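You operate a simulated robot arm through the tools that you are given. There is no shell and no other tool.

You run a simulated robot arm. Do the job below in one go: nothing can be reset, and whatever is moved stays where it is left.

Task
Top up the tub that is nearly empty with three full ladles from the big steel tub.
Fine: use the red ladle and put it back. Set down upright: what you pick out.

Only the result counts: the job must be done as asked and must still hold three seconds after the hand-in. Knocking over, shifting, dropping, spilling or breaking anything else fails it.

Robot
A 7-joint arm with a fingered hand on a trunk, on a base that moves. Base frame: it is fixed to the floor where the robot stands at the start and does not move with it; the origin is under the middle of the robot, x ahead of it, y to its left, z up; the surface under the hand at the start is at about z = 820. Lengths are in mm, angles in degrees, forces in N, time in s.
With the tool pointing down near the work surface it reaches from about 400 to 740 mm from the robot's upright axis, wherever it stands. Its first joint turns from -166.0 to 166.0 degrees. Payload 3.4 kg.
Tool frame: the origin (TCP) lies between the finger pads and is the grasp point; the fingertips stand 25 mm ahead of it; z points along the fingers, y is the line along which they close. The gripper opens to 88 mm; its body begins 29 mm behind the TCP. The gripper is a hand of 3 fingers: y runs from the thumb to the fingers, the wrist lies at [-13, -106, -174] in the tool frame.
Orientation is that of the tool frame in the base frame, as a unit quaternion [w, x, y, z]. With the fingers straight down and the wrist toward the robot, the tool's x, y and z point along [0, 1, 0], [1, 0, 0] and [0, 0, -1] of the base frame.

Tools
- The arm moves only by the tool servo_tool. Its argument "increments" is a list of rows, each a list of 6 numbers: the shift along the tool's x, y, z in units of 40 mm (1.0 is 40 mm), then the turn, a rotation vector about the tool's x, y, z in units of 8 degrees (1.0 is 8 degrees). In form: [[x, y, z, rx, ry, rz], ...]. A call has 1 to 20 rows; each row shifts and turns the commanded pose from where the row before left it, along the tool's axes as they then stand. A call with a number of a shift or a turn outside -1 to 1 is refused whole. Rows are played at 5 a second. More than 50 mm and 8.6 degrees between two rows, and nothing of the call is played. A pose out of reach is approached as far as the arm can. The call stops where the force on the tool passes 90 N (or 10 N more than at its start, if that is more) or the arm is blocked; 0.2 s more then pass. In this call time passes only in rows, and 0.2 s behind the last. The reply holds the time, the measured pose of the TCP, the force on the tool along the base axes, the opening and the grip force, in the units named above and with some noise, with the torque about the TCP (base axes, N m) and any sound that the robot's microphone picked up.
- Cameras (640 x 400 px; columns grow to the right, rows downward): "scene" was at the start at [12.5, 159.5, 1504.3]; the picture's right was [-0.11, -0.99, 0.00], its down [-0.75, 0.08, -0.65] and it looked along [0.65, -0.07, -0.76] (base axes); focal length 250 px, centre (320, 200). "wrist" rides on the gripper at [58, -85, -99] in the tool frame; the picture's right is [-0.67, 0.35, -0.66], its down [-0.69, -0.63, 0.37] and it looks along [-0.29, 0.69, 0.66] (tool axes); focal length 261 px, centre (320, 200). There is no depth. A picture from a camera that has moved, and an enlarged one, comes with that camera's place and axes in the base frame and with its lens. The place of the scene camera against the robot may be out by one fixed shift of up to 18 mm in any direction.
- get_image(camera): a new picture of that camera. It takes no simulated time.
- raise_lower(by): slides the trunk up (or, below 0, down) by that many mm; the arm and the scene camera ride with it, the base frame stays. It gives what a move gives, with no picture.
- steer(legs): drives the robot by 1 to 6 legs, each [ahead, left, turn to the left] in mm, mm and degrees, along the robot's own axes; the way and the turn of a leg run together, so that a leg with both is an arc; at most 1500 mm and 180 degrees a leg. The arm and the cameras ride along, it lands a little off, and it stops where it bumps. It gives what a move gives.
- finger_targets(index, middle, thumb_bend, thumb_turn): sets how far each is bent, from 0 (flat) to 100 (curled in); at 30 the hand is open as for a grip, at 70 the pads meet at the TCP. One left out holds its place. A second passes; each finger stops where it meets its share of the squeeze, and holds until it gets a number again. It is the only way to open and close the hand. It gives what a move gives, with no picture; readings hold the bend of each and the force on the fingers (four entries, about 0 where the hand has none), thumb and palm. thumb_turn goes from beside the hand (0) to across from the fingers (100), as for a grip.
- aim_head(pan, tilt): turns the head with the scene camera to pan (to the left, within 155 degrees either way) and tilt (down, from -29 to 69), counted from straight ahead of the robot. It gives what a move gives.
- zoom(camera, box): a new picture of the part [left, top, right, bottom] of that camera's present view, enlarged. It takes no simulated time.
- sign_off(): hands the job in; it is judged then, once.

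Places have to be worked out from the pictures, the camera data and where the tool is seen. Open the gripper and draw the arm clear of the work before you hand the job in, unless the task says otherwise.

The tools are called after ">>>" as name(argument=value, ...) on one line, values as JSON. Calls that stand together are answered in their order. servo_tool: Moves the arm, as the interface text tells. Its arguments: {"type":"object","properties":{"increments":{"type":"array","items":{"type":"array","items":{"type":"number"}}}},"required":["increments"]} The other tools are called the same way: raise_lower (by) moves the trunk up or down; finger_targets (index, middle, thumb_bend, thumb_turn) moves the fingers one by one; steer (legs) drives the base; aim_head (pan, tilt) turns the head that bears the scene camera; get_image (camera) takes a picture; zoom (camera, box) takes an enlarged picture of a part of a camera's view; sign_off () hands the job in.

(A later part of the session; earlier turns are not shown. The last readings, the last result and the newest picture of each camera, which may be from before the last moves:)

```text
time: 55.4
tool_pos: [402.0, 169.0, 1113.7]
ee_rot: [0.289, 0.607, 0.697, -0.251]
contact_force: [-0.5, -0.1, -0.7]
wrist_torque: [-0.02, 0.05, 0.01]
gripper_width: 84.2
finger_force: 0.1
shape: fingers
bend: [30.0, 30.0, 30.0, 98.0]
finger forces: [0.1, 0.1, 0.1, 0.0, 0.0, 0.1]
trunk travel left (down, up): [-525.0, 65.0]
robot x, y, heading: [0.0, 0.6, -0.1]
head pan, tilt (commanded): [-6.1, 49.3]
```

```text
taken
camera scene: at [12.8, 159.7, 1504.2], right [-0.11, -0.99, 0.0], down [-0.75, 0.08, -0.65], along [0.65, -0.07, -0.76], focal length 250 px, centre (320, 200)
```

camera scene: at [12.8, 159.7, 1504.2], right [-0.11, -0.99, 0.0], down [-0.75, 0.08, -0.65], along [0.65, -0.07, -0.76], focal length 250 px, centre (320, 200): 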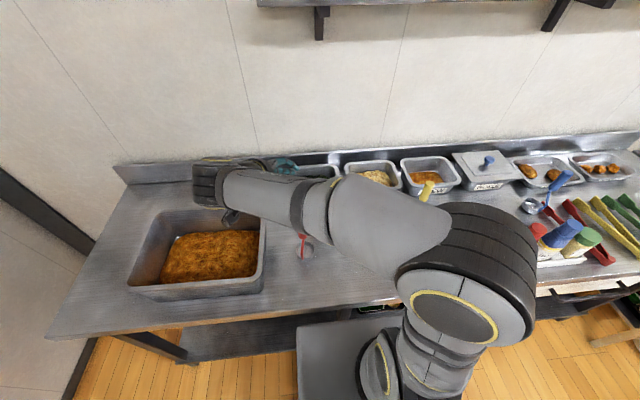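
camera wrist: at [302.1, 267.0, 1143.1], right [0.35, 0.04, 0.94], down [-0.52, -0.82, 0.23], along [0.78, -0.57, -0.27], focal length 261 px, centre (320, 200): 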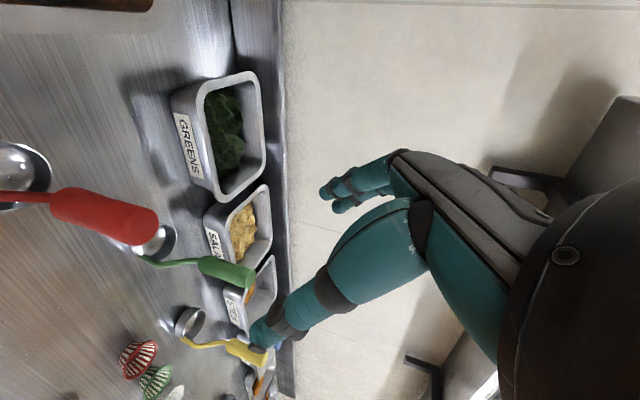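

The ladle is unmoved at about (381, 155). I'm aligning above it in this orientation.

>>> servo_tool(increments=[[0.2925, -0.193, 0.416, 0, 0, 0], [0.2925, -0.193, 0.416, 0, 0, 0], [0.2925, -0.193, 0.416, 0, 0, 0]])

>>> get_image(camera="wrist")

```text
time: 56.2
tool_pos: [379.9, 154.7, 1054.2]
ee_rot: [0.288, 0.605, 0.698, -0.252]
contact_force: [0.3, -0.1, -0.7]
wrist_torque: [-0.02, 0.03, 0.05]
gripper_width: 84.4
finger_force: 0.1
shape: fingers
bend: [30.0, 30.0, 30.0, 98.0]
finger forces: [0.0, 0.0, 0.0, 0.1, 0.0, 0.0]
trunk travel left (down, up): [-525.0, 65.0]
robot x, y, heading: [0.7, -1.4, 0.1]
head pan, tilt (commanded): [-6.1, 49.3]
```

```text
taken
camera wrist: at [279.7, 252.9, 1083.0], right [0.35, 0.04, 0.94], down [-0.52, -0.82, 0.23], along [0.78, -0.56, -0.27], focal length 261 px, centre (320, 200)
```

wrist: 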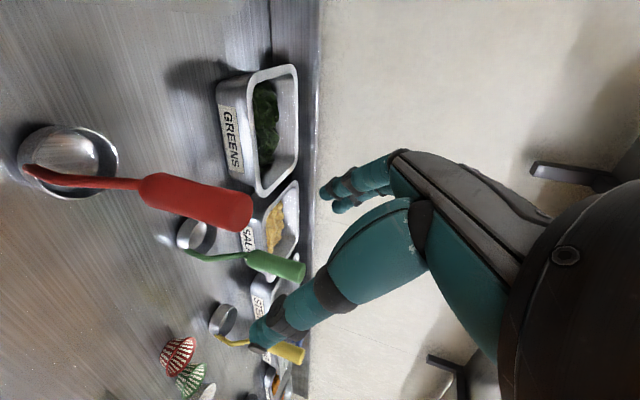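

Alignment is good (handle at about (381.5, 156.5)). I'm descending vertically to the grip height.

>>> servo_tool(increments=[[0.41, 0.044, 0.356, 0, 0, 0], [0.384, 0, 0.384, 0, 0, 0], [0.384, 0, 0.384, 0, 0, 0], [0.384, 0, 0.384, 0, 0, 0]])

>>> get_image(camera="wrist")

>>> zoom(camera="scene", box=[240, 170, 360, 270])

```text
time: 57.2
tool_pos: [382.5, 157.7, 966.0]
ee_rot: [0.287, 0.606, 0.697, -0.252]
contact_force: [0.5, -0.1, -0.6]
wrist_torque: [0.01, 0.0, -0.04]
gripper_width: 84.3
finger_force: 0.1
shape: fingers
bend: [30.0, 30.0, 30.0, 98.0]
finger forces: [0.0, 0.0, 0.0, 0.1, 0.0, 0.1]
trunk travel left (down, up): [-525.0, 65.0]
robot x, y, heading: [1.3, 1.9, 0.1]
head pan, tilt (commanded): [-6.1, 49.3]
```

```text
taken
camera wrist: at [282.7, 255.6, 995.3], right [0.35, 0.04, 0.94], down [-0.52, -0.82, 0.23], along [0.78, -0.57, -0.27], focal length 261 px, centre (320, 200)
```

wrist: 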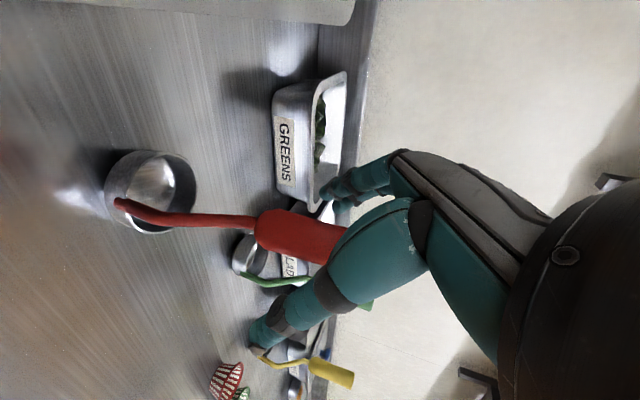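

```text
4.00 times, centred on (300, 220) of scene
camera zoom: at [12.7, 159.7, 1504.3], right [-0.11, -0.99, 0.0], down [-0.75, 0.08, -0.65], along [0.65, -0.07, -0.76], focal length 1000 px, centre (400, 120)
```

zoom: 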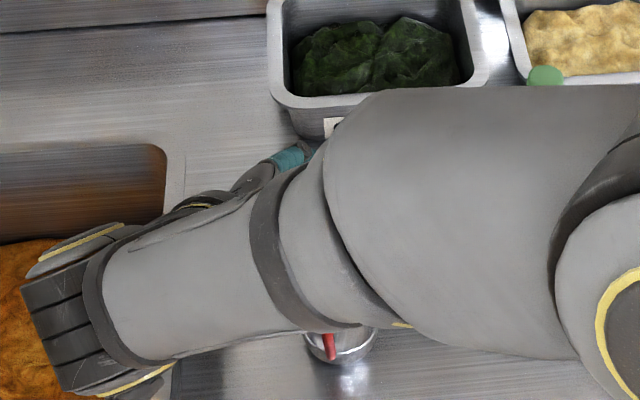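

The handle is in the gap and there's no contact. I'm closing in stages and checking balance.

>>> finger_targets(index=50, middle=50, thumb_bend=50, thumb_turn=100)

>>> get_image(camera="wrist")

>>> finger_targets(index=62, middle=62, thumb_bend=62)

>>> get_image(camera="wrist")

```text
time: 58.2
tool_pos: [381.9, 158.5, 966.6]
ee_rot: [0.288, 0.606, 0.697, -0.251]
contact_force: [-0.6, -1.1, -0.1]
wrist_torque: [0.01, -0.01, 0.01]
gripper_width: 42.2
finger_force: 0.1
shape: fingers
bend: [50.0, 50.0, 50.0, 100.0]
finger forces: [0.0, 0.0, 0.0, 0.0, 0.1, 0.1]
trunk travel left (down, up): [-525.0, 65.0]
robot x, y, heading: [1.0, -2.2, -0.1]
head pan, tilt (commanded): [-6.1, 49.3]
```

```text
taken
camera wrist: at [282.5, 255.5, 995.6], right [0.35, 0.04, 0.94], down [-0.52, -0.82, 0.23], along [0.78, -0.56, -0.27], focal length 261 px, centre (320, 200)
```

wrist: 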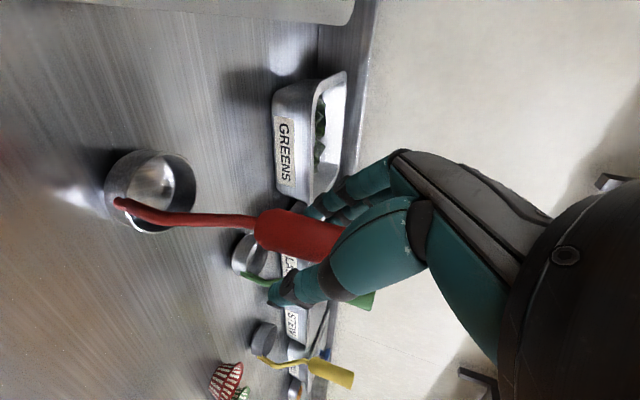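

```text
time: 59.2
tool_pos: [383.5, 158.0, 966.8]
ee_rot: [0.288, 0.607, 0.697, -0.251]
contact_force: [0.5, 0.2, 0.4]
wrist_torque: [0.0, 0.01, -0.02]
gripper_width: 16.2
finger_force: 0.6
shape: fingers
bend: [62.0, 62.0, 62.0, 100.0]
finger forces: [0.0, 0.0, 0.1, 0.1, 0.0, 0.1]
trunk travel left (down, up): [-525.0, 65.0]
robot x, y, heading: [-1.1, 2.2, 0.1]
head pan, tilt (commanded): [-6.1, 49.3]
```

```text
taken
camera wrist: at [282.5, 255.5, 995.6], right [0.35, 0.04, 0.94], down [-0.52, -0.82, 0.23], along [0.78, -0.56, -0.27], focal length 261 px, centre (320, 200)
```

wrist: 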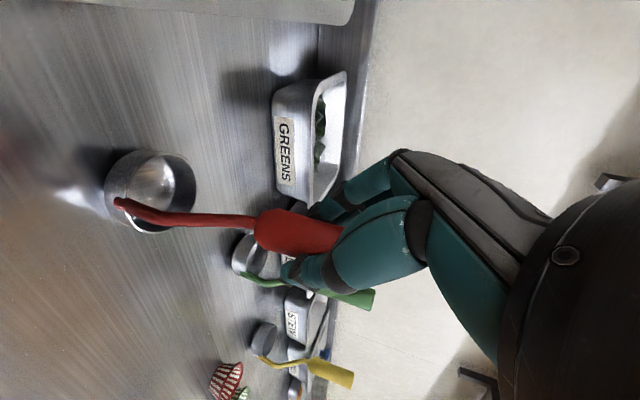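

No contact yet at 62; the handle sits in the curl between fingertips and palm. I'm closing a bit further.

>>> finger_targets(index=70, middle=70, thumb_bend=70)

>>> zoom(camera="wrist", box=[90, 130, 450, 330])

```text
time: 60.2
tool_pos: [382.0, 157.6, 967.2]
ee_rot: [0.289, 0.606, 0.697, -0.252]
contact_force: [-0.5, 1.3, 1.3]
wrist_torque: [0.03, -0.02, 0.0]
gripper_width: 10.7
finger_force: 4.1
shape: fingers
bend: [64.0, 70.0, 66.0, 100.0]
finger forces: [4.1, 0.0, 0.0, 0.1, 4.1, 0.0]
trunk travel left (down, up): [-525.0, 65.0]
robot x, y, heading: [2.4, 1.7, 0.3]
head pan, tilt (commanded): [-6.1, 49.3]
```

```text
1.78 times, centred on (270, 230) of wrist
camera zoom: at [282.6, 255.5, 995.6], right [0.35, 0.04, 0.94], down [-0.52, -0.82, 0.23], along [0.78, -0.56, -0.27], focal length 463 px, centre (409, 147)
```

zoom: 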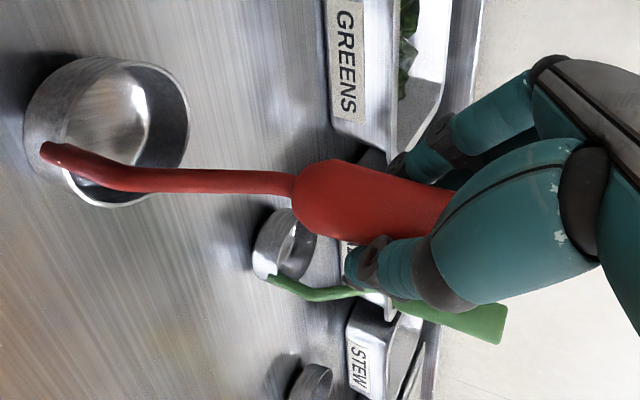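

Index and thumb touch lightly (4 N); the middle finger isn't on the handle yet. I'm closing further so it joins.

>>> finger_targets(index=74, middle=80, thumb_bend=74)

>>> zoom(camera="wrist", box=[90, 130, 450, 330])

```text
time: 61.2
tool_pos: [381.9, 157.6, 966.9]
ee_rot: [0.288, 0.606, 0.698, -0.251]
contact_force: [0.0, -0.4, -0.3]
wrist_torque: [0.02, -0.02, -0.01]
gripper_width: 0.0
finger_force: 7.5
shape: fingers
bend: [73.0, 79.0, 71.0, 100.0]
finger forces: [5.7, 2.3, 0.1, 0.1, 7.4, 0.1]
trunk travel left (down, up): [-525.0, 65.0]
robot x, y, heading: [-3.6, -0.5, 0.1]
head pan, tilt (commanded): [-6.1, 49.3]
```

```text
1.78 times, centred on (270, 230) of wrist
camera zoom: at [282.5, 255.5, 995.6], right [0.35, 0.04, 0.94], down [-0.52, -0.82, 0.23], along [0.78, -0.56, -0.27], focal length 463 px, centre (409, 147)
```

zoom: 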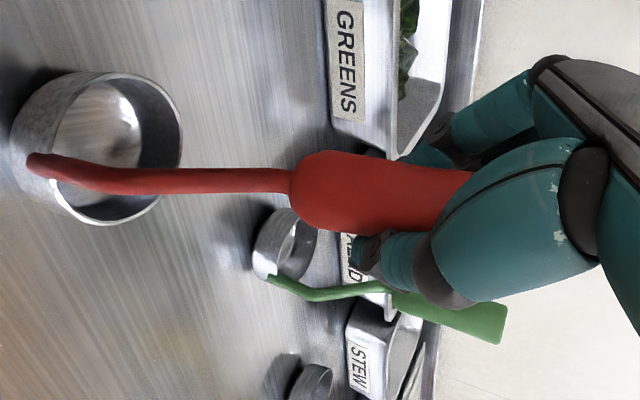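

All three digits now touch the handle, though lightly (5.7, 2.3 and 7.4 N). I'm increasing the squeeze in a moderate step and watching the ladle.

>>> finger_targets(index=80, middle=88, thumb_bend=80)

>>> zoom(camera="wrist", box=[90, 130, 450, 330])

```text
time: 62.2
tool_pos: [383.4, 157.9, 966.2]
ee_rot: [0.288, 0.606, 0.698, -0.251]
contact_force: [0.0, 0.1, -0.5]
wrist_torque: [-0.01, 0.0, -0.01]
gripper_width: 0.2
finger_force: 0.1
shape: fingers
bend: [78.0, 87.0, 73.0, 100.0]
finger forces: [0.0, 0.1, 0.0, 0.0, 0.0, 0.0]
trunk travel left (down, up): [-525.0, 65.0]
robot x, y, heading: [-0.3, 1.0, -0.0]
head pan, tilt (commanded): [-6.1, 49.3]
```

```text
1.78 times, centred on (270, 230) of wrist
camera zoom: at [282.5, 255.5, 995.6], right [0.35, 0.04, 0.94], down [-0.52, -0.82, 0.23], along [0.78, -0.56, -0.27], focal length 463 px, centre (409, 147)
```

zoom: 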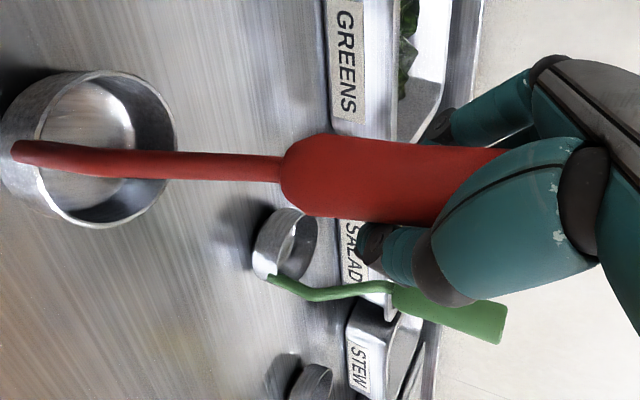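

The handle slid out sideways past the index finger and the forces dropped to zero. The ladle is still standing. The diagonal grip doesn't let both fingers oppose the thumb, so I'm backing the hand off sideways and upward, away from the handle, and rethinking.

>>> servo_tool(increments=[[-0.15, 0, 0, 0, 0, 0], [-0.15, 0, 0, 0, 0, 0], [-0.15, 0, 0, 0, 0, 0], [-0.15, 0, 0, 0, 0, 0]])

>>> get_image(camera="wrist")

```text
time: 63.2
tool_pos: [383.3, 139.5, 984.4]
ee_rot: [0.289, 0.605, 0.698, -0.251]
contact_force: [0.0, -0.5, 0.1]
wrist_torque: [-0.01, -0.04, -0.05]
gripper_width: 0.0
finger_force: 0.0
shape: fingers
bend: [78.0, 87.0, 73.0, 100.0]
finger forces: [0.0, 0.0, 0.0, 0.1, 0.0, 0.0]
trunk travel left (down, up): [-525.0, 65.0]
robot x, y, heading: [-0.9, -1.4, 0.1]
head pan, tilt (commanded): [-6.1, 49.3]
```

```text
taken
camera wrist: at [283.8, 237.4, 1013.2], right [0.35, 0.04, 0.94], down [-0.52, -0.82, 0.23], along [0.78, -0.56, -0.27], focal length 261 px, centre (320, 200)
```

wrist: 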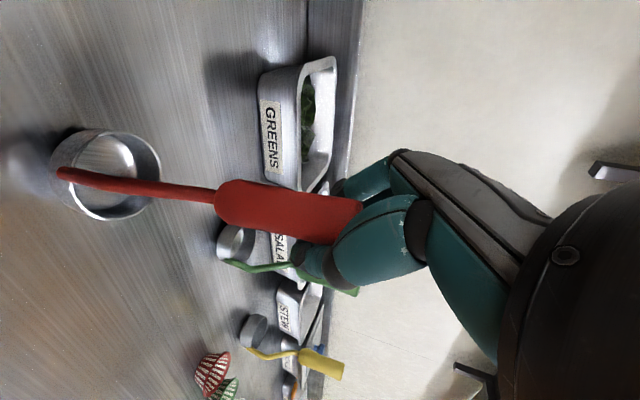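

The ladle still stands. I'm raising the hand straight up, clear of it, and opening it.

>>> servo_tool(increments=[[-0.442, 0, -0.443, 0, 0, 0], [-0.442, 0, -0.443, 0, 0, 0], [-0.442, 0, -0.443, 0, 0, 0], [-0.442, 0, -0.443, 0, 0, 0], [-0.442, 0, -0.443, 0, 0, 0], [-0.442, 0, -0.443, 0, 0, 0]])

>>> finger_targets(index=30, middle=30, thumb_bend=30, thumb_turn=100)

>>> zoom(camera="wrist", box=[220, 140, 460, 380])

>>> finger_targets(index=60, middle=60, thumb_bend=60, thumb_turn=100)

>>> zoom(camera="wrist", box=[220, 140, 460, 380])

```text
time: 64.6
tool_pos: [385.4, 139.7, 1135.2]
ee_rot: [0.288, 0.606, 0.698, -0.253]
contact_force: [-0.2, 0.9, -0.1]
wrist_torque: [0.02, 0.0, -0.01]
gripper_width: 0.0
finger_force: 0.0
shape: fingers
bend: [78.0, 87.0, 73.0, 100.0]
finger forces: [0.1, 0.0, 0.1, 0.0, 0.0, 0.0]
trunk travel left (down, up): [-525.0, 65.0]
robot x, y, heading: [0.1, 0.7, 0.0]
head pan, tilt (commanded): [-6.1, 49.3]
```

```text
time: 65.6
tool_pos: [385.3, 140.8, 1134.0]
ee_rot: [0.288, 0.606, 0.698, -0.252]
contact_force: [-0.1, 0.7, 0.2]
wrist_torque: [0.02, 0.02, 0.0]
gripper_width: 84.1
finger_force: 0.1
shape: fingers
bend: [30.0, 30.0, 30.0, 98.0]
finger forces: [0.0, 0.0, 0.0, 0.1, 0.0, 0.0]
trunk travel left (down, up): [-525.0, 65.0]
robot x, y, heading: [-1.3, -0.4, 0.0]
head pan, tilt (commanded): [-6.1, 49.3]
```

```text
1.67 times, centred on (340, 260) of wrist
camera zoom: at [285.2, 237.8, 1162.5], right [0.35, 0.04, 0.94], down [-0.52, -0.82, 0.23], along [0.78, -0.56, -0.27], focal length 434 px, centre (287, 100)
```

zoom: 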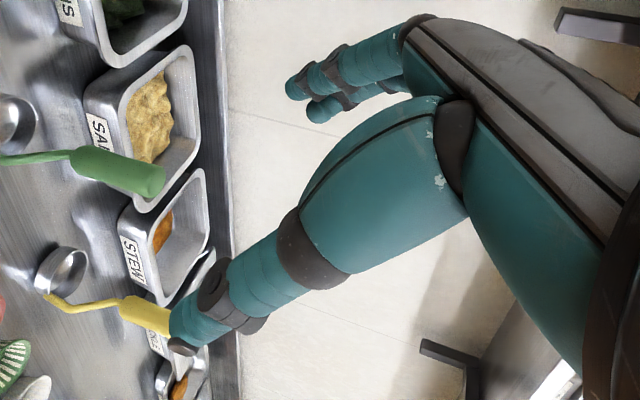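

```text
time: 66.6
tool_pos: [385.5, 140.1, 1133.6]
ee_rot: [0.288, 0.606, 0.698, -0.251]
contact_force: [0.0, 0.9, -0.1]
wrist_torque: [0.01, -0.01, 0.0]
gripper_width: 20.5
finger_force: 0.1
shape: fingers
bend: [60.0, 60.0, 60.0, 100.0]
finger forces: [0.0, 0.0, 0.0, 0.0, 0.0, 0.0]
trunk travel left (down, up): [-525.0, 65.0]
robot x, y, heading: [2.1, 3.3, 0.3]
head pan, tilt (commanded): [-6.1, 49.3]
```

```text
1.67 times, centred on (340, 260) of wrist
camera zoom: at [285.2, 237.8, 1162.5], right [0.35, 0.04, 0.94], down [-0.52, -0.82, 0.23], along [0.78, -0.56, -0.27], focal length 434 px, centre (287, 100)
```

zoom: 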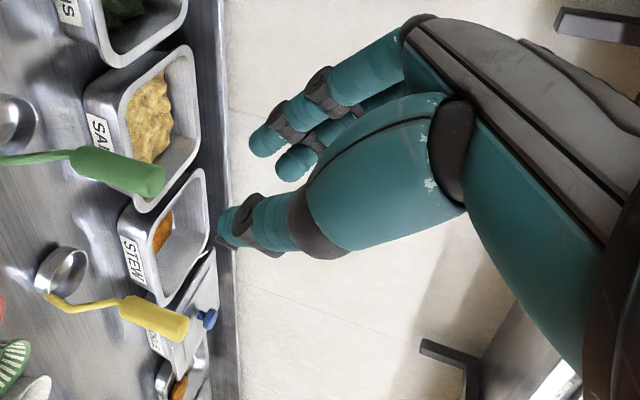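

The fingers are thin, about 16 mm apart, and centred on the TCP line, so a grip square across the handle should be the stable one. I'm opening the hand and pitching it up to about 23° below horizontal so the fingers cross the handle.

>>> finger_targets(index=30, middle=30, thumb_bend=30, thumb_turn=100)

>>> servo_tool(increments=[[0, 0, 0, 0, -0.917, 0], [0, 0, 0, 0, -0.917, 0], [0, 0, 0, 0, -0.917, 0]])

>>> get_image(camera="wrist")

>>> get_image(camera="scene")

```text
time: 67.6
tool_pos: [383.7, 141.2, 1134.5]
ee_rot: [0.288, 0.606, 0.697, -0.252]
contact_force: [0.5, 0.1, -0.2]
wrist_torque: [0.0, 0.01, 0.02]
gripper_width: 84.3
finger_force: 0.0
shape: fingers
bend: [30.0, 30.0, 30.0, 98.0]
finger forces: [0.0, 0.0, 0.0, 0.0, 0.1, 0.0]
trunk travel left (down, up): [-525.0, 65.0]
robot x, y, heading: [1.7, 2.4, 0.1]
head pan, tilt (commanded): [-6.1, 49.3]
```

```text
time: 68.4
tool_pos: [384.9, 141.3, 1135.4]
ee_rot: [0.417, 0.546, 0.629, -0.363]
contact_force: [0.0, 0.2, -0.1]
wrist_torque: [-0.04, -0.02, 0.0]
gripper_width: 84.4
finger_force: 0.0
shape: fingers
bend: [30.0, 30.0, 30.0, 98.0]
finger forces: [0.0, 0.1, 0.1, 0.0, 0.0, 0.1]
trunk travel left (down, up): [-525.0, 65.0]
robot x, y, heading: [1.1, 0.7, 0.1]
head pan, tilt (commanded): [-6.1, 49.3]
```

```text
taken
camera wrist: at [283.8, 240.9, 1119.6], right [0.3, 0.39, 0.87], down [-0.54, -0.69, 0.49], along [0.79, -0.62, 0.01], focal length 261 px, centre (320, 200)
```

wrist: 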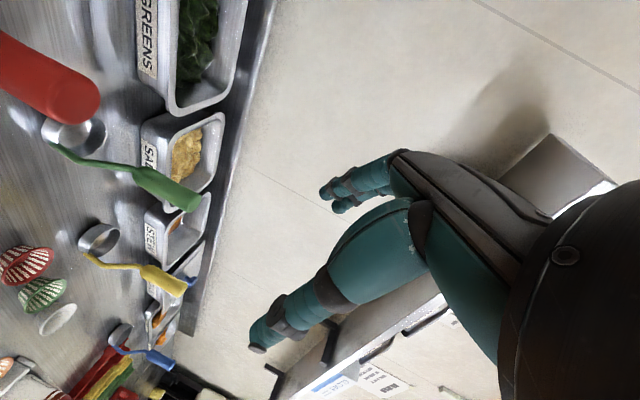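

```text
taken
camera scene: at [12.6, 159.7, 1504.3], right [-0.11, -0.99, 0.0], down [-0.75, 0.08, -0.65], along [0.65, -0.07, -0.76], focal length 250 px, centre (320, 200)
```

scene: 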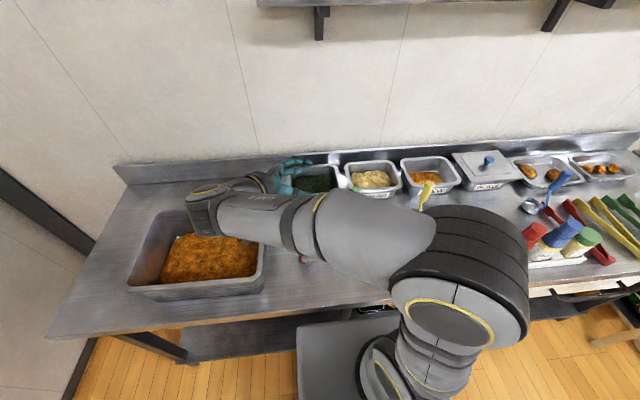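

I'm zooming on the tip to update the ladle's position after the earlier nudge.

>>> zoom(camera="wrist", box=[0, 20, 160, 150])

>>> zoom(camera="scene", box=[270, 225, 342, 285])

```text
3.08 times, centred on (80, 85) of wrist
camera zoom: at [283.8, 240.9, 1119.6], right [0.3, 0.39, 0.87], down [-0.54, -0.69, 0.49], along [0.79, -0.62, 0.01], focal length 802 px, centre (1058, 554)
```

zoom: 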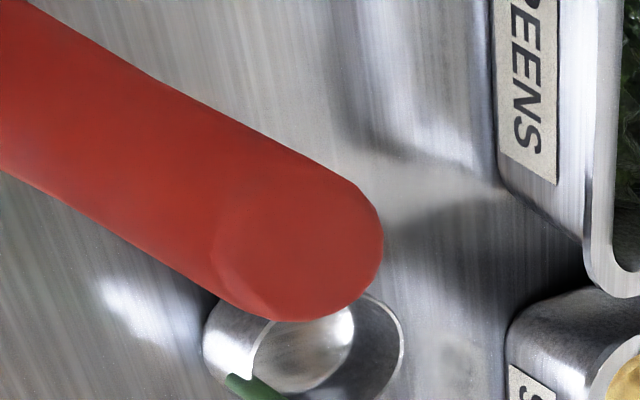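

```text
6.67 times, centred on (306, 255) of scene
camera zoom: at [12.6, 159.7, 1504.3], right [-0.11, -0.99, 0.0], down [-0.75, 0.08, -0.65], along [0.65, -0.07, -0.76], focal length 1666 px, centre (413, -167)
```

zoom: 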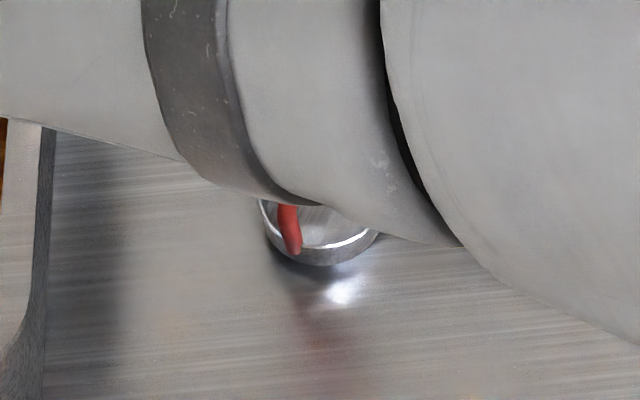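

The ladle now stands at about (371, 153). With this yaw the wrist camera would hang under the hand and crowd the tub rim, so I'll flip the hand: camera on top, wrist on the left, fingers pointing ahead-right. I'm going through the vertical pose, clear above everything.

>>> servo_tool(increments=[[-0.3, 0, -0.3, 0, 1, 0], [-0.3, 0, -0.3, 0, 1, 0], [0, 0, 0, 0, 1, 0], [0, 0, 0, 0, 1, 0], [0, 0, 0, 0, 1, 0], [0, 0, 0, 0, 1, 0], [0, 0, 0, 0, 1, 0], [0, 0, 0, 0, 1, 0], [0, 0, 0, 0, 0.35, 0]])

>>> servo_tool(increments=[[0, 0.5, 0, 0, 0, 0], [-0.5, 0.4, 0, 0, 0, 0], [-0.8, 0, 0, 0, 0, 0], [0, 0, 0, 0, 0, 1], [0, 0, 0, 0, 0, 1], [0, 0, 0, 0, 0, 1], [0, 0, 0, 0, 0, 1], [0, 0, 0, 0, 0, 1], [0, 0, 0, 0, 0, 1], [0, 0, 0, 0, 0, 1], [0, 0, 0, 0, 0, 1], [0, 0, 0, 0, 0, 1], [0, 0, 0, 0, 0, 1], [0, 0, 0, 0, 0, 1], [0, 0, 0, 0, 0, 1]])

```text
time: 70.4
tool_pos: [382.2, 149.9, 1166.7]
ee_rot: [0.0, 0.656, 0.755, -0.001]
contact_force: [-0.5, -0.2, -0.2]
wrist_torque: [0.02, 0.0, 0.02]
gripper_width: 84.4
finger_force: 0.0
shape: fingers
bend: [30.0, 30.0, 30.0, 98.0]
finger forces: [0.0, 0.0, 0.0, 0.0, 0.0, 0.0]
trunk travel left (down, up): [-525.0, 65.0]
robot x, y, heading: [2.1, 2.4, -0.6]
head pan, tilt (commanded): [-6.1, 49.3]
```

```text
time: 73.6
tool_pos: [426.6, 103.9, 1166.7]
ee_rot: [0.001, 1.0, 0.016, 0.0]
contact_force: [-0.7, 0.9, 0.5]
wrist_torque: [-0.03, -0.02, -0.02]
gripper_width: 84.4
finger_force: 0.0
shape: fingers
bend: [30.0, 30.0, 30.0, 98.0]
finger forces: [0.0, 0.1, 0.0, 0.0, 0.1, 0.0]
trunk travel left (down, up): [-525.0, 65.0]
robot x, y, heading: [1.6, 0.6, -0.1]
head pan, tilt (commanded): [-6.1, 49.3]
```

The hand is vertical with wrist-left yaw now. I'm yawing a bit more and pitching the fingers up to point ahead-right.

>>> servo_tool(increments=[[0, 0, 0, 0, 0, 1], [0, 0, 0, 0, 0, 1], [0, 0, 0, 0, 0, 1], [0, 0, 0, 0, 0, 1], [0, 0, 0, 0, 1, 0], [0, 0, 0, 0, 1, 0], [0, 0, 0, 0, 1, 0], [0, 0, 0, 0, 1, 0], [0, 0, 0, 0, 1, 0], [0, 0, 0, 0, 1, 0], [0, 0, 0, 0, 1, 0], [0, 0, 0, 0, 1, 0], [0, 0, 0, 0, 0.375, 0]])

>>> get_image(camera="wrist")

>>> get_image(camera="scene")

```text
time: 76.4
tool_pos: [431.0, 101.7, 1142.1]
ee_rot: [0.069, 0.9, -0.108, 0.418]
contact_force: [0.4, -0.4, -0.1]
wrist_torque: [0.01, -0.02, 0.02]
gripper_width: 84.6
finger_force: 0.0
shape: fingers
bend: [30.0, 30.0, 30.0, 98.0]
finger forces: [0.0, 0.0, 0.1, 0.0, 0.1, 0.2]
out of reach, approached as far as the arm can: row 3, 4, 11, 12, 13
trunk travel left (down, up): [-525.0, 65.0]
robot x, y, heading: [-1.7, 2.4, 0.0]
head pan, tilt (commanded): [-6.1, 49.3]
```

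```text
taken
camera wrist: at [415.4, 196.2, 1247.6], right [-0.99, -0.1, -0.08], down [0.0, 0.62, -0.78], along [0.13, -0.77, -0.62], focal length 261 px, centre (320, 200)
```

wrist: 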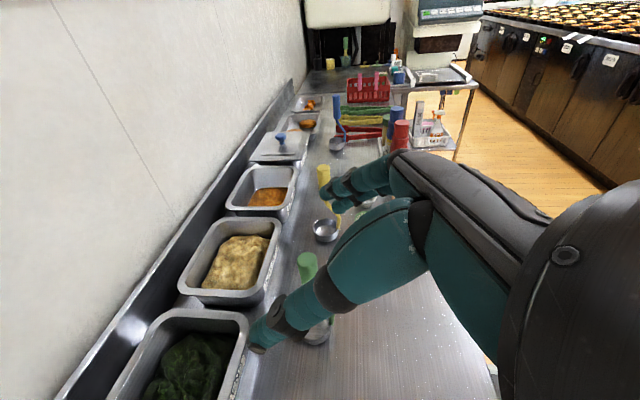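

```text
taken
camera scene: at [12.3, 159.7, 1504.3], right [-0.11, -0.99, 0.0], down [-0.75, 0.08, -0.65], along [0.65, -0.07, -0.76], focal length 250 px, centre (320, 200)
```

scene: 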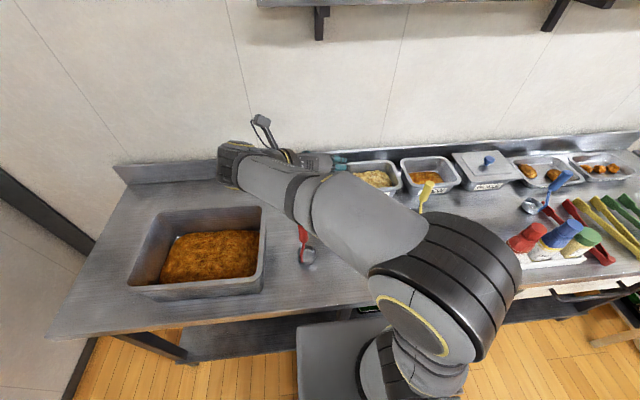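

The wrist can't pitch that far with the ladle so close to the robot. Backing the base up about 180 mm puts the ladle at a comfortable reach for this flipped grip. The hand is high above everything, so I'll drive straight back.

>>> steer(legs=[[-180, 0, 0]])

>>> get_image(camera="scene")

>>> get_image(camera="wrist")

```text
time: 77.9
tool_pos: [250.9, 99.9, 1142.6]
ee_rot: [0.07, 0.899, -0.11, 0.418]
contact_force: [-0.6, 0.4, -0.6]
wrist_torque: [0.0, -0.02, 0.02]
gripper_width: 84.5
finger_force: 0.0
shape: fingers
bend: [30.0, 30.0, 30.0, 98.0]
finger forces: [0.1, 0.0, 0.1, 0.0, 0.0, 0.0]
trunk travel left (down, up): [-525.0, 65.0]
robot x, y, heading: [-184.3, -0.9, -0.5]
head pan, tilt (commanded): [-6.1, 49.3]
```

```text
taken
camera scene: at [-167.9, 159.8, 1504.3], right [-0.11, -0.99, 0.0], down [-0.75, 0.08, -0.65], along [0.65, -0.07, -0.76], focal length 250 px, centre (320, 200)
```

scene: 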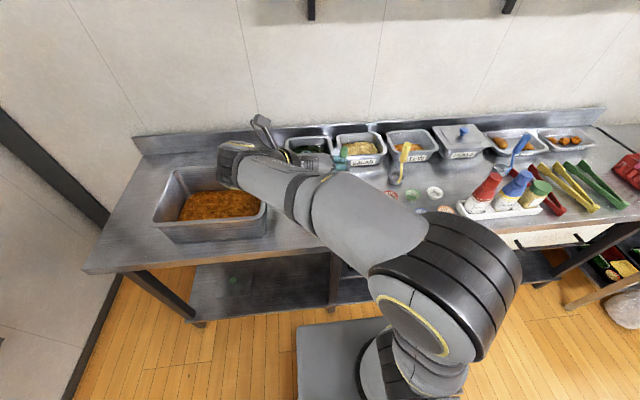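

```text
taken
camera wrist: at [235.4, 195.1, 1247.9], right [-0.99, -0.1, -0.08], down [0.0, 0.62, -0.78], along [0.13, -0.78, -0.62], focal length 261 px, centre (320, 200)
```

wrist: 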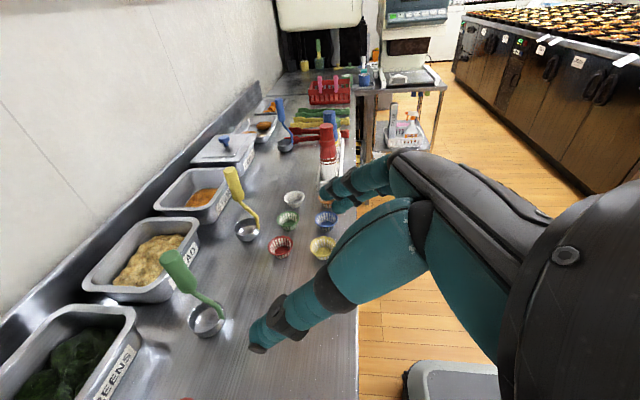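

The base backed up 184 mm. I'm moving the hand forward above the ladle and rotating to the final grip orientation.

>>> servo_tool(increments=[[0.445, -0.537, 0.504, 0, 0, 0], [0.445, -0.537, 0.504, 0, 0, 0], [0.445, -0.537, 0.504, 0, 0, 0], [0.445, -0.537, 0.504, 0, 0, 0], [0, 0, 0, 0.643, 0.353, -0.3465], [0, 0, 0, 0.643, 0.353, -0.3465], [0, 0, 0, 0.643, 0.353, -0.3465], [0, 0, 0, 0.643, 0.353, -0.3465], [0, 0, 0, 0.643, 0.353, -0.3465], [0, 0, 0, 0.643, 0.353, -0.3465]])

>>> get_image(camera="wrist")

>>> get_image(camera="scene")

```text
time: 80.1
tool_pos: [376.7, 156.3, 1141.9]
ee_rot: [-0.096, 0.821, 0.144, 0.543]
contact_force: [-0.8, 0.1, 0.7]
wrist_torque: [0.01, 0.0, 0.0]
gripper_width: 84.6
finger_force: 0.1
shape: fingers
bend: [30.0, 30.0, 30.0, 98.0]
finger forces: [0.1, 0.0, 0.0, 0.0, 0.0, 0.0]
trunk travel left (down, up): [-525.0, 65.0]
robot x, y, heading: [-175.9, 1.2, -0.1]
head pan, tilt (commanded): [-6.1, 49.3]
```

```text
taken
camera wrist: at [283.2, 211.6, 1234.1], right [-0.69, -0.62, -0.36], down [-0.15, 0.62, -0.77], along [0.71, -0.48, -0.52], focal length 261 px, centre (320, 200)
```

wrist: 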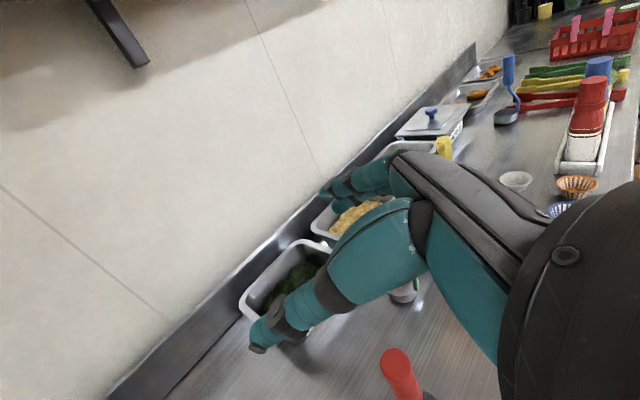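

```text
taken
camera scene: at [-167.2, 159.9, 1504.3], right [-0.11, -0.99, 0.0], down [-0.75, 0.08, -0.65], along [0.65, -0.07, -0.76], focal length 250 px, centre (320, 200)
```

scene: 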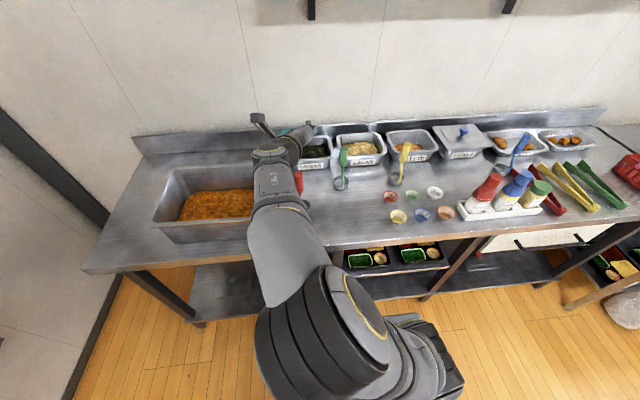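

The target orientation is reached exactly and the tip measures at (371, 152). I'm descending in two stages.

>>> servo_tool(increments=[[-0.633, 0.012, 0.268, 0, 0, 0], [-0.633, 0.012, 0.268, 0, 0, 0], [-0.633, 0.012, 0.268, 0, 0, 0], [-0.633, 0.012, 0.268, 0, 0, 0]])

>>> get_image(camera="wrist")

>>> zoom(camera="scene", box=[230, 110, 350, 230])

```text
time: 81.1
tool_pos: [378.5, 154.0, 1033.3]
ee_rot: [-0.096, 0.821, 0.145, 0.544]
contact_force: [-0.8, 0.4, -0.4]
wrist_torque: [-0.08, 0.04, 0.0]
gripper_width: 84.5
finger_force: 0.0
shape: fingers
bend: [30.0, 30.0, 30.0, 98.0]
finger forces: [0.1, 0.0, 0.0, 0.1, 0.0, 0.0]
trunk travel left (down, up): [-525.0, 65.0]
robot x, y, heading: [-184.6, 3.2, -0.1]
head pan, tilt (commanded): [-6.1, 49.3]
```

```text
taken
camera wrist: at [283.7, 209.0, 1125.0], right [-0.69, -0.62, -0.36], down [-0.15, 0.61, -0.77], along [0.7, -0.48, -0.52], focal length 261 px, centre (320, 200)
```

wrist: 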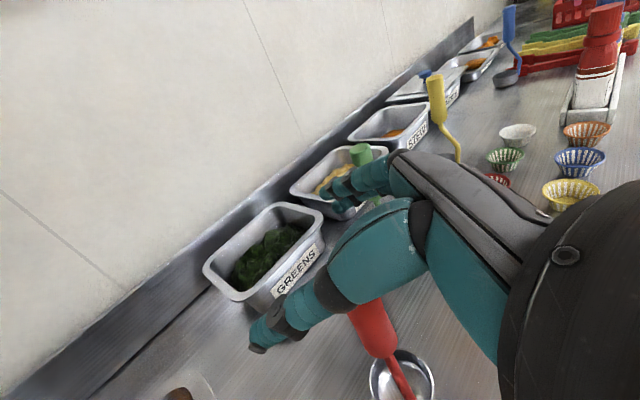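

```text
3.33 times, centred on (290, 170) of scene
camera zoom: at [-167.0, 160.0, 1504.3], right [-0.11, -0.99, 0.0], down [-0.75, 0.08, -0.65], along [0.65, -0.07, -0.76], focal length 833 px, centre (420, 300)
```

zoom: 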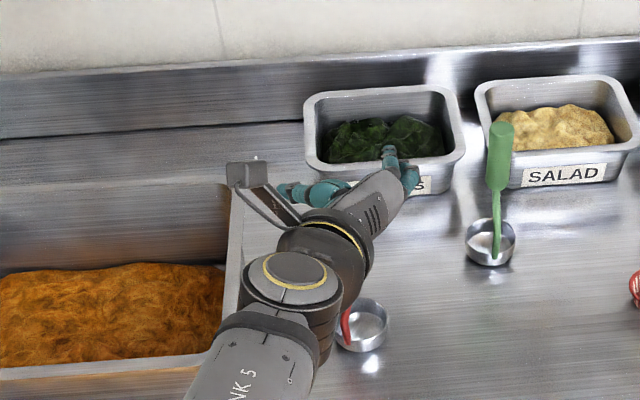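

The handle is in line with the gap: thumb on its left, fingers on its right. I'm descending the last 58 mm.

>>> servo_tool(increments=[[-0.445, 0, 0.189, 0, 0, 0], [-0.445, 0, 0.189, 0, 0, 0], [-0.445, 0, 0.189, 0, 0, 0]])

>>> get_image(camera="wrist")

>>> zoom(camera="scene", box=[230, 120, 350, 220])

```text
time: 81.9
tool_pos: [379.1, 153.9, 976.9]
ee_rot: [-0.096, 0.821, 0.145, 0.544]
contact_force: [0.8, 0.3, -0.2]
wrist_torque: [-0.03, 0.01, -0.03]
gripper_width: 84.3
finger_force: 0.0
shape: fingers
bend: [30.0, 30.0, 30.0, 98.0]
finger forces: [0.0, 0.1, 0.0, 0.0, 0.1, 0.0]
trunk travel left (down, up): [-525.0, 65.0]
robot x, y, heading: [-180.6, -1.5, -0.2]
head pan, tilt (commanded): [-6.1, 49.3]
```

```text
taken
camera wrist: at [284.5, 208.7, 1068.2], right [-0.69, -0.62, -0.36], down [-0.15, 0.61, -0.77], along [0.7, -0.48, -0.52], focal length 261 px, centre (320, 200)
```

wrist: 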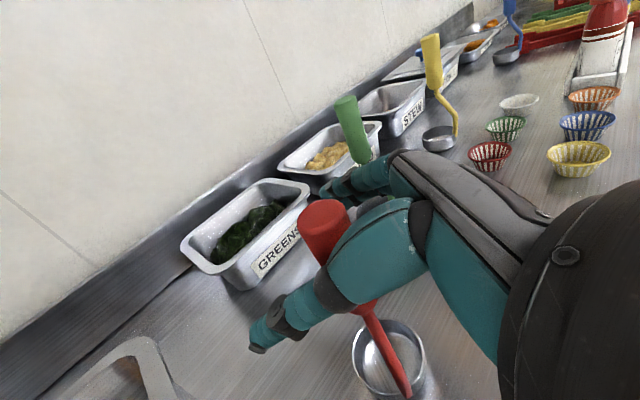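

```text
4.00 times, centred on (290, 170) of scene
camera zoom: at [-167.1, 159.9, 1504.3], right [-0.11, -0.99, 0.0], down [-0.75, 0.08, -0.65], along [0.65, -0.07, -0.76], focal length 1000 px, centre (440, 320)
```

zoom: 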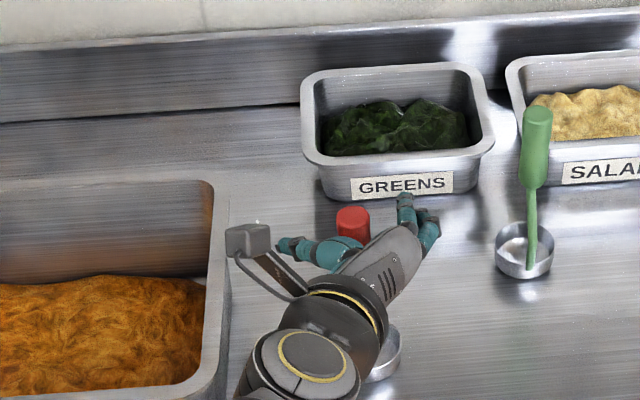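

The scene view shows the red handle between thumb and fingers, near the palm, which is a good enclosing position. I'm closing in stages.

>>> finger_targets(index=50, middle=50, thumb_bend=48, thumb_turn=100)

>>> finger_targets(index=62, middle=62, thumb_bend=60)

>>> get_image(camera="wrist")

>>> zoom(camera="scene", box=[230, 120, 350, 220])

```text
time: 82.9
tool_pos: [378.4, 153.0, 976.3]
ee_rot: [-0.096, 0.822, 0.145, 0.542]
contact_force: [0.2, -0.7, 0.0]
wrist_torque: [0.03, 0.01, 0.0]
gripper_width: 44.1
finger_force: 0.1
shape: fingers
bend: [50.0, 50.0, 48.0, 100.0]
finger forces: [0.1, 0.1, 0.0, 0.1, 0.1, 0.0]
trunk travel left (down, up): [-525.0, 65.0]
robot x, y, heading: [-182.3, -2.1, -0.4]
head pan, tilt (commanded): [-6.1, 49.3]
```

```text
time: 83.9
tool_pos: [379.3, 153.8, 976.2]
ee_rot: [-0.096, 0.821, 0.144, 0.544]
contact_force: [0.6, -0.6, 0.2]
wrist_torque: [-0.01, -0.01, -0.06]
gripper_width: 17.7
finger_force: 0.0
shape: fingers
bend: [62.0, 62.0, 60.0, 100.0]
finger forces: [0.1, 0.1, 0.0, 0.0, 0.1, 0.0]
trunk travel left (down, up): [-525.0, 65.0]
robot x, y, heading: [-179.8, 0.9, -0.2]
head pan, tilt (commanded): [-6.1, 49.3]
```

```text
taken
camera wrist: at [284.5, 208.7, 1068.4], right [-0.69, -0.62, -0.36], down [-0.15, 0.61, -0.77], along [0.7, -0.48, -0.52], focal length 261 px, centre (320, 200)
```

wrist: 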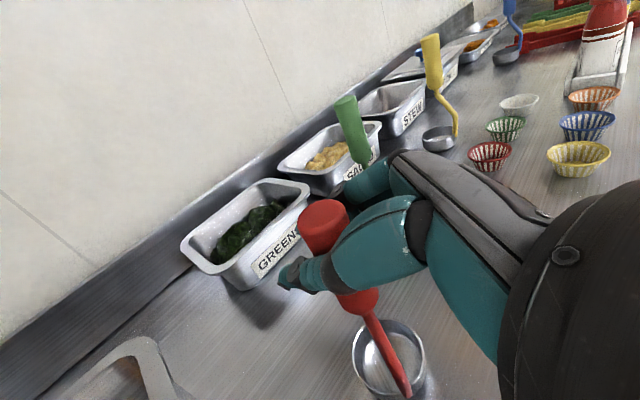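

```text
4.00 times, centred on (290, 170) of scene
camera zoom: at [-167.1, 159.9, 1504.3], right [-0.11, -0.99, 0.0], down [-0.75, 0.08, -0.65], along [0.65, -0.07, -0.76], focal length 1000 px, centre (440, 320)
```

zoom: 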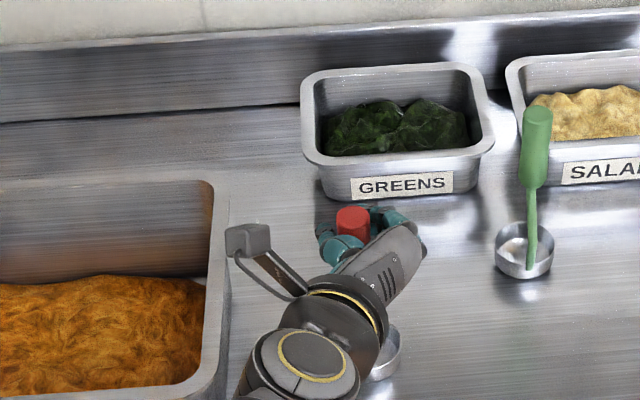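

The fingers and thumb now curl around the handle with no contact yet. I'm closing further in small steps.

>>> finger_targets(index=70, middle=70, thumb_bend=68)

>>> zoom(camera="scene", box=[260, 140, 340, 210])

>>> zoom(camera="wrist", box=[240, 160, 480, 400])

```text
time: 84.9
tool_pos: [378.1, 153.4, 977.6]
ee_rot: [-0.095, 0.821, 0.146, 0.544]
contact_force: [0.5, -0.1, 0.0]
wrist_torque: [-0.03, -0.01, 0.02]
gripper_width: 1.8
finger_force: 0.3
shape: fingers
bend: [70.0, 70.0, 67.0, 100.0]
finger forces: [0.3, 0.0, 0.0, 0.0, 0.4, 0.1]
trunk travel left (down, up): [-525.0, 65.0]
robot x, y, heading: [-179.8, 3.4, -0.2]
head pan, tilt (commanded): [-6.1, 49.3]
```

```text
5.71 times, centred on (300, 175) of scene
camera zoom: at [-167.1, 159.9, 1504.3], right [-0.11, -0.99, 0.0], down [-0.75, 0.08, -0.65], along [0.65, -0.07, -0.76], focal length 1428 px, centre (434, 343)
```

zoom: 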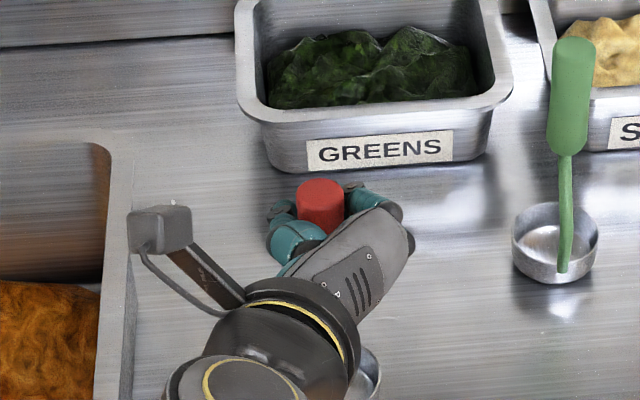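

```text
1.67 times, centred on (360, 280) of wrist
camera zoom: at [284.5, 208.7, 1068.4], right [-0.69, -0.62, -0.36], down [-0.15, 0.61, -0.77], along [0.7, -0.48, -0.52], focal length 434 px, centre (253, 67)
```

zoom: 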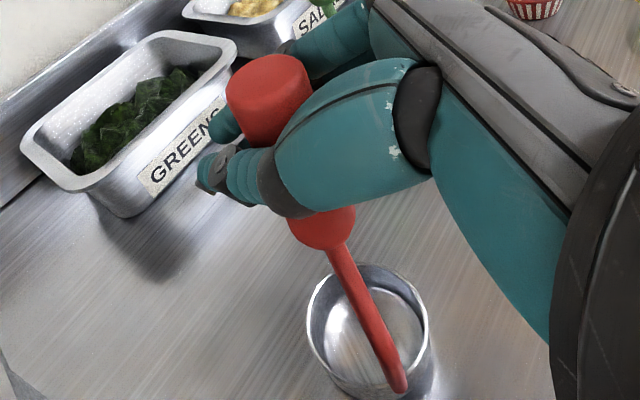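

The handle is caged by the thumb in front and the fingers behind, with first light contact. I'm tightening in steps.

>>> finger_targets(index=76, middle=76, thumb_bend=76)

>>> zoom(camera="scene", box=[260, 140, 340, 210])

>>> zoom(camera="wrist", box=[240, 160, 480, 400])

```text
time: 85.9
tool_pos: [379.8, 153.0, 975.5]
ee_rot: [-0.096, 0.821, 0.145, 0.543]
contact_force: [-0.4, 0.5, 0.1]
wrist_torque: [0.01, 0.03, -0.03]
gripper_width: 0.2
finger_force: 0.0
shape: fingers
bend: [75.0, 75.0, 72.0, 100.0]
finger forces: [0.0, 0.0, 0.0, 0.0, 0.1, 0.0]
trunk travel left (down, up): [-525.0, 65.0]
robot x, y, heading: [-178.3, -1.6, -0.2]
head pan, tilt (commanded): [-6.1, 49.3]
```

```text
5.71 times, centred on (300, 175) of scene
camera zoom: at [-167.1, 159.9, 1504.3], right [-0.11, -0.99, 0.0], down [-0.75, 0.08, -0.65], along [0.65, -0.07, -0.76], focal length 1428 px, centre (434, 343)
```

zoom: 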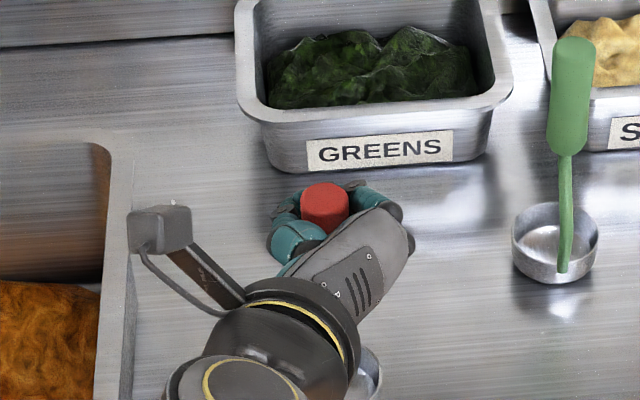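

```text
1.67 times, centred on (360, 280) of wrist
camera zoom: at [284.5, 208.7, 1068.4], right [-0.69, -0.62, -0.36], down [-0.15, 0.61, -0.77], along [0.7, -0.48, -0.52], focal length 434 px, centre (253, 67)
```

zoom: 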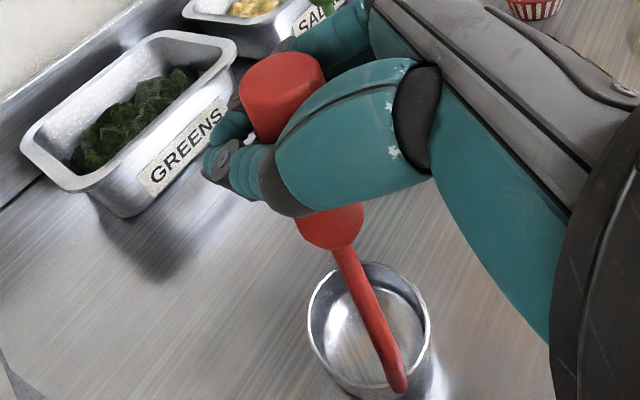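

The fingers have closed in front of the handle, and the cavity is tightening toward the palm. I'm closing further.

>>> finger_targets(index=84, middle=84, thumb_bend=82)

>>> zoom(camera="scene", box=[260, 140, 340, 210])

>>> zoom(camera="wrist", box=[240, 160, 480, 400])

```text
time: 86.9
tool_pos: [379.0, 153.6, 978.0]
ee_rot: [-0.096, 0.822, 0.145, 0.543]
contact_force: [1.0, 0.3, 0.7]
wrist_torque: [0.0, 0.01, -0.02]
gripper_width: 0.2
finger_force: 0.2
shape: fingers
bend: [78.0, 82.0, 73.0, 100.0]
finger forces: [0.0, 0.0, 0.0, 0.1, 0.1, 0.0]
trunk travel left (down, up): [-525.0, 65.0]
robot x, y, heading: [-178.9, 2.1, 0.1]
head pan, tilt (commanded): [-6.1, 49.3]
```

```text
5.71 times, centred on (300, 175) of scene
camera zoom: at [-167.1, 159.9, 1504.3], right [-0.11, -0.99, 0.0], down [-0.75, 0.08, -0.65], along [0.65, -0.07, -0.76], focal length 1428 px, centre (434, 343)
```

zoom: 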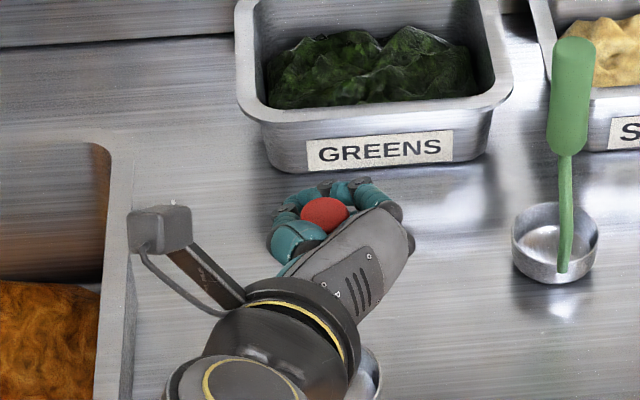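

```text
1.67 times, centred on (360, 280) of wrist
camera zoom: at [284.5, 208.7, 1068.4], right [-0.69, -0.62, -0.36], down [-0.15, 0.61, -0.77], along [0.7, -0.48, -0.52], focal length 434 px, centre (253, 67)
```

zoom: 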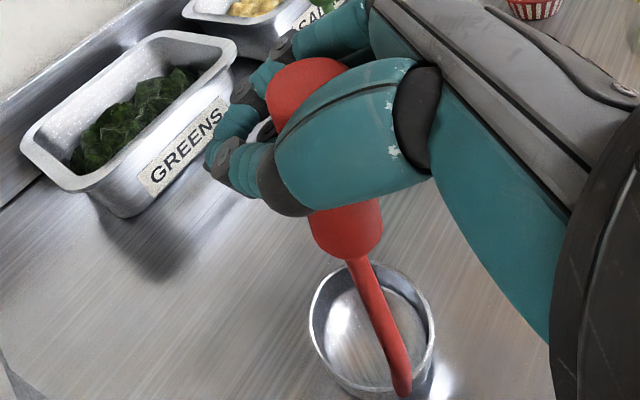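

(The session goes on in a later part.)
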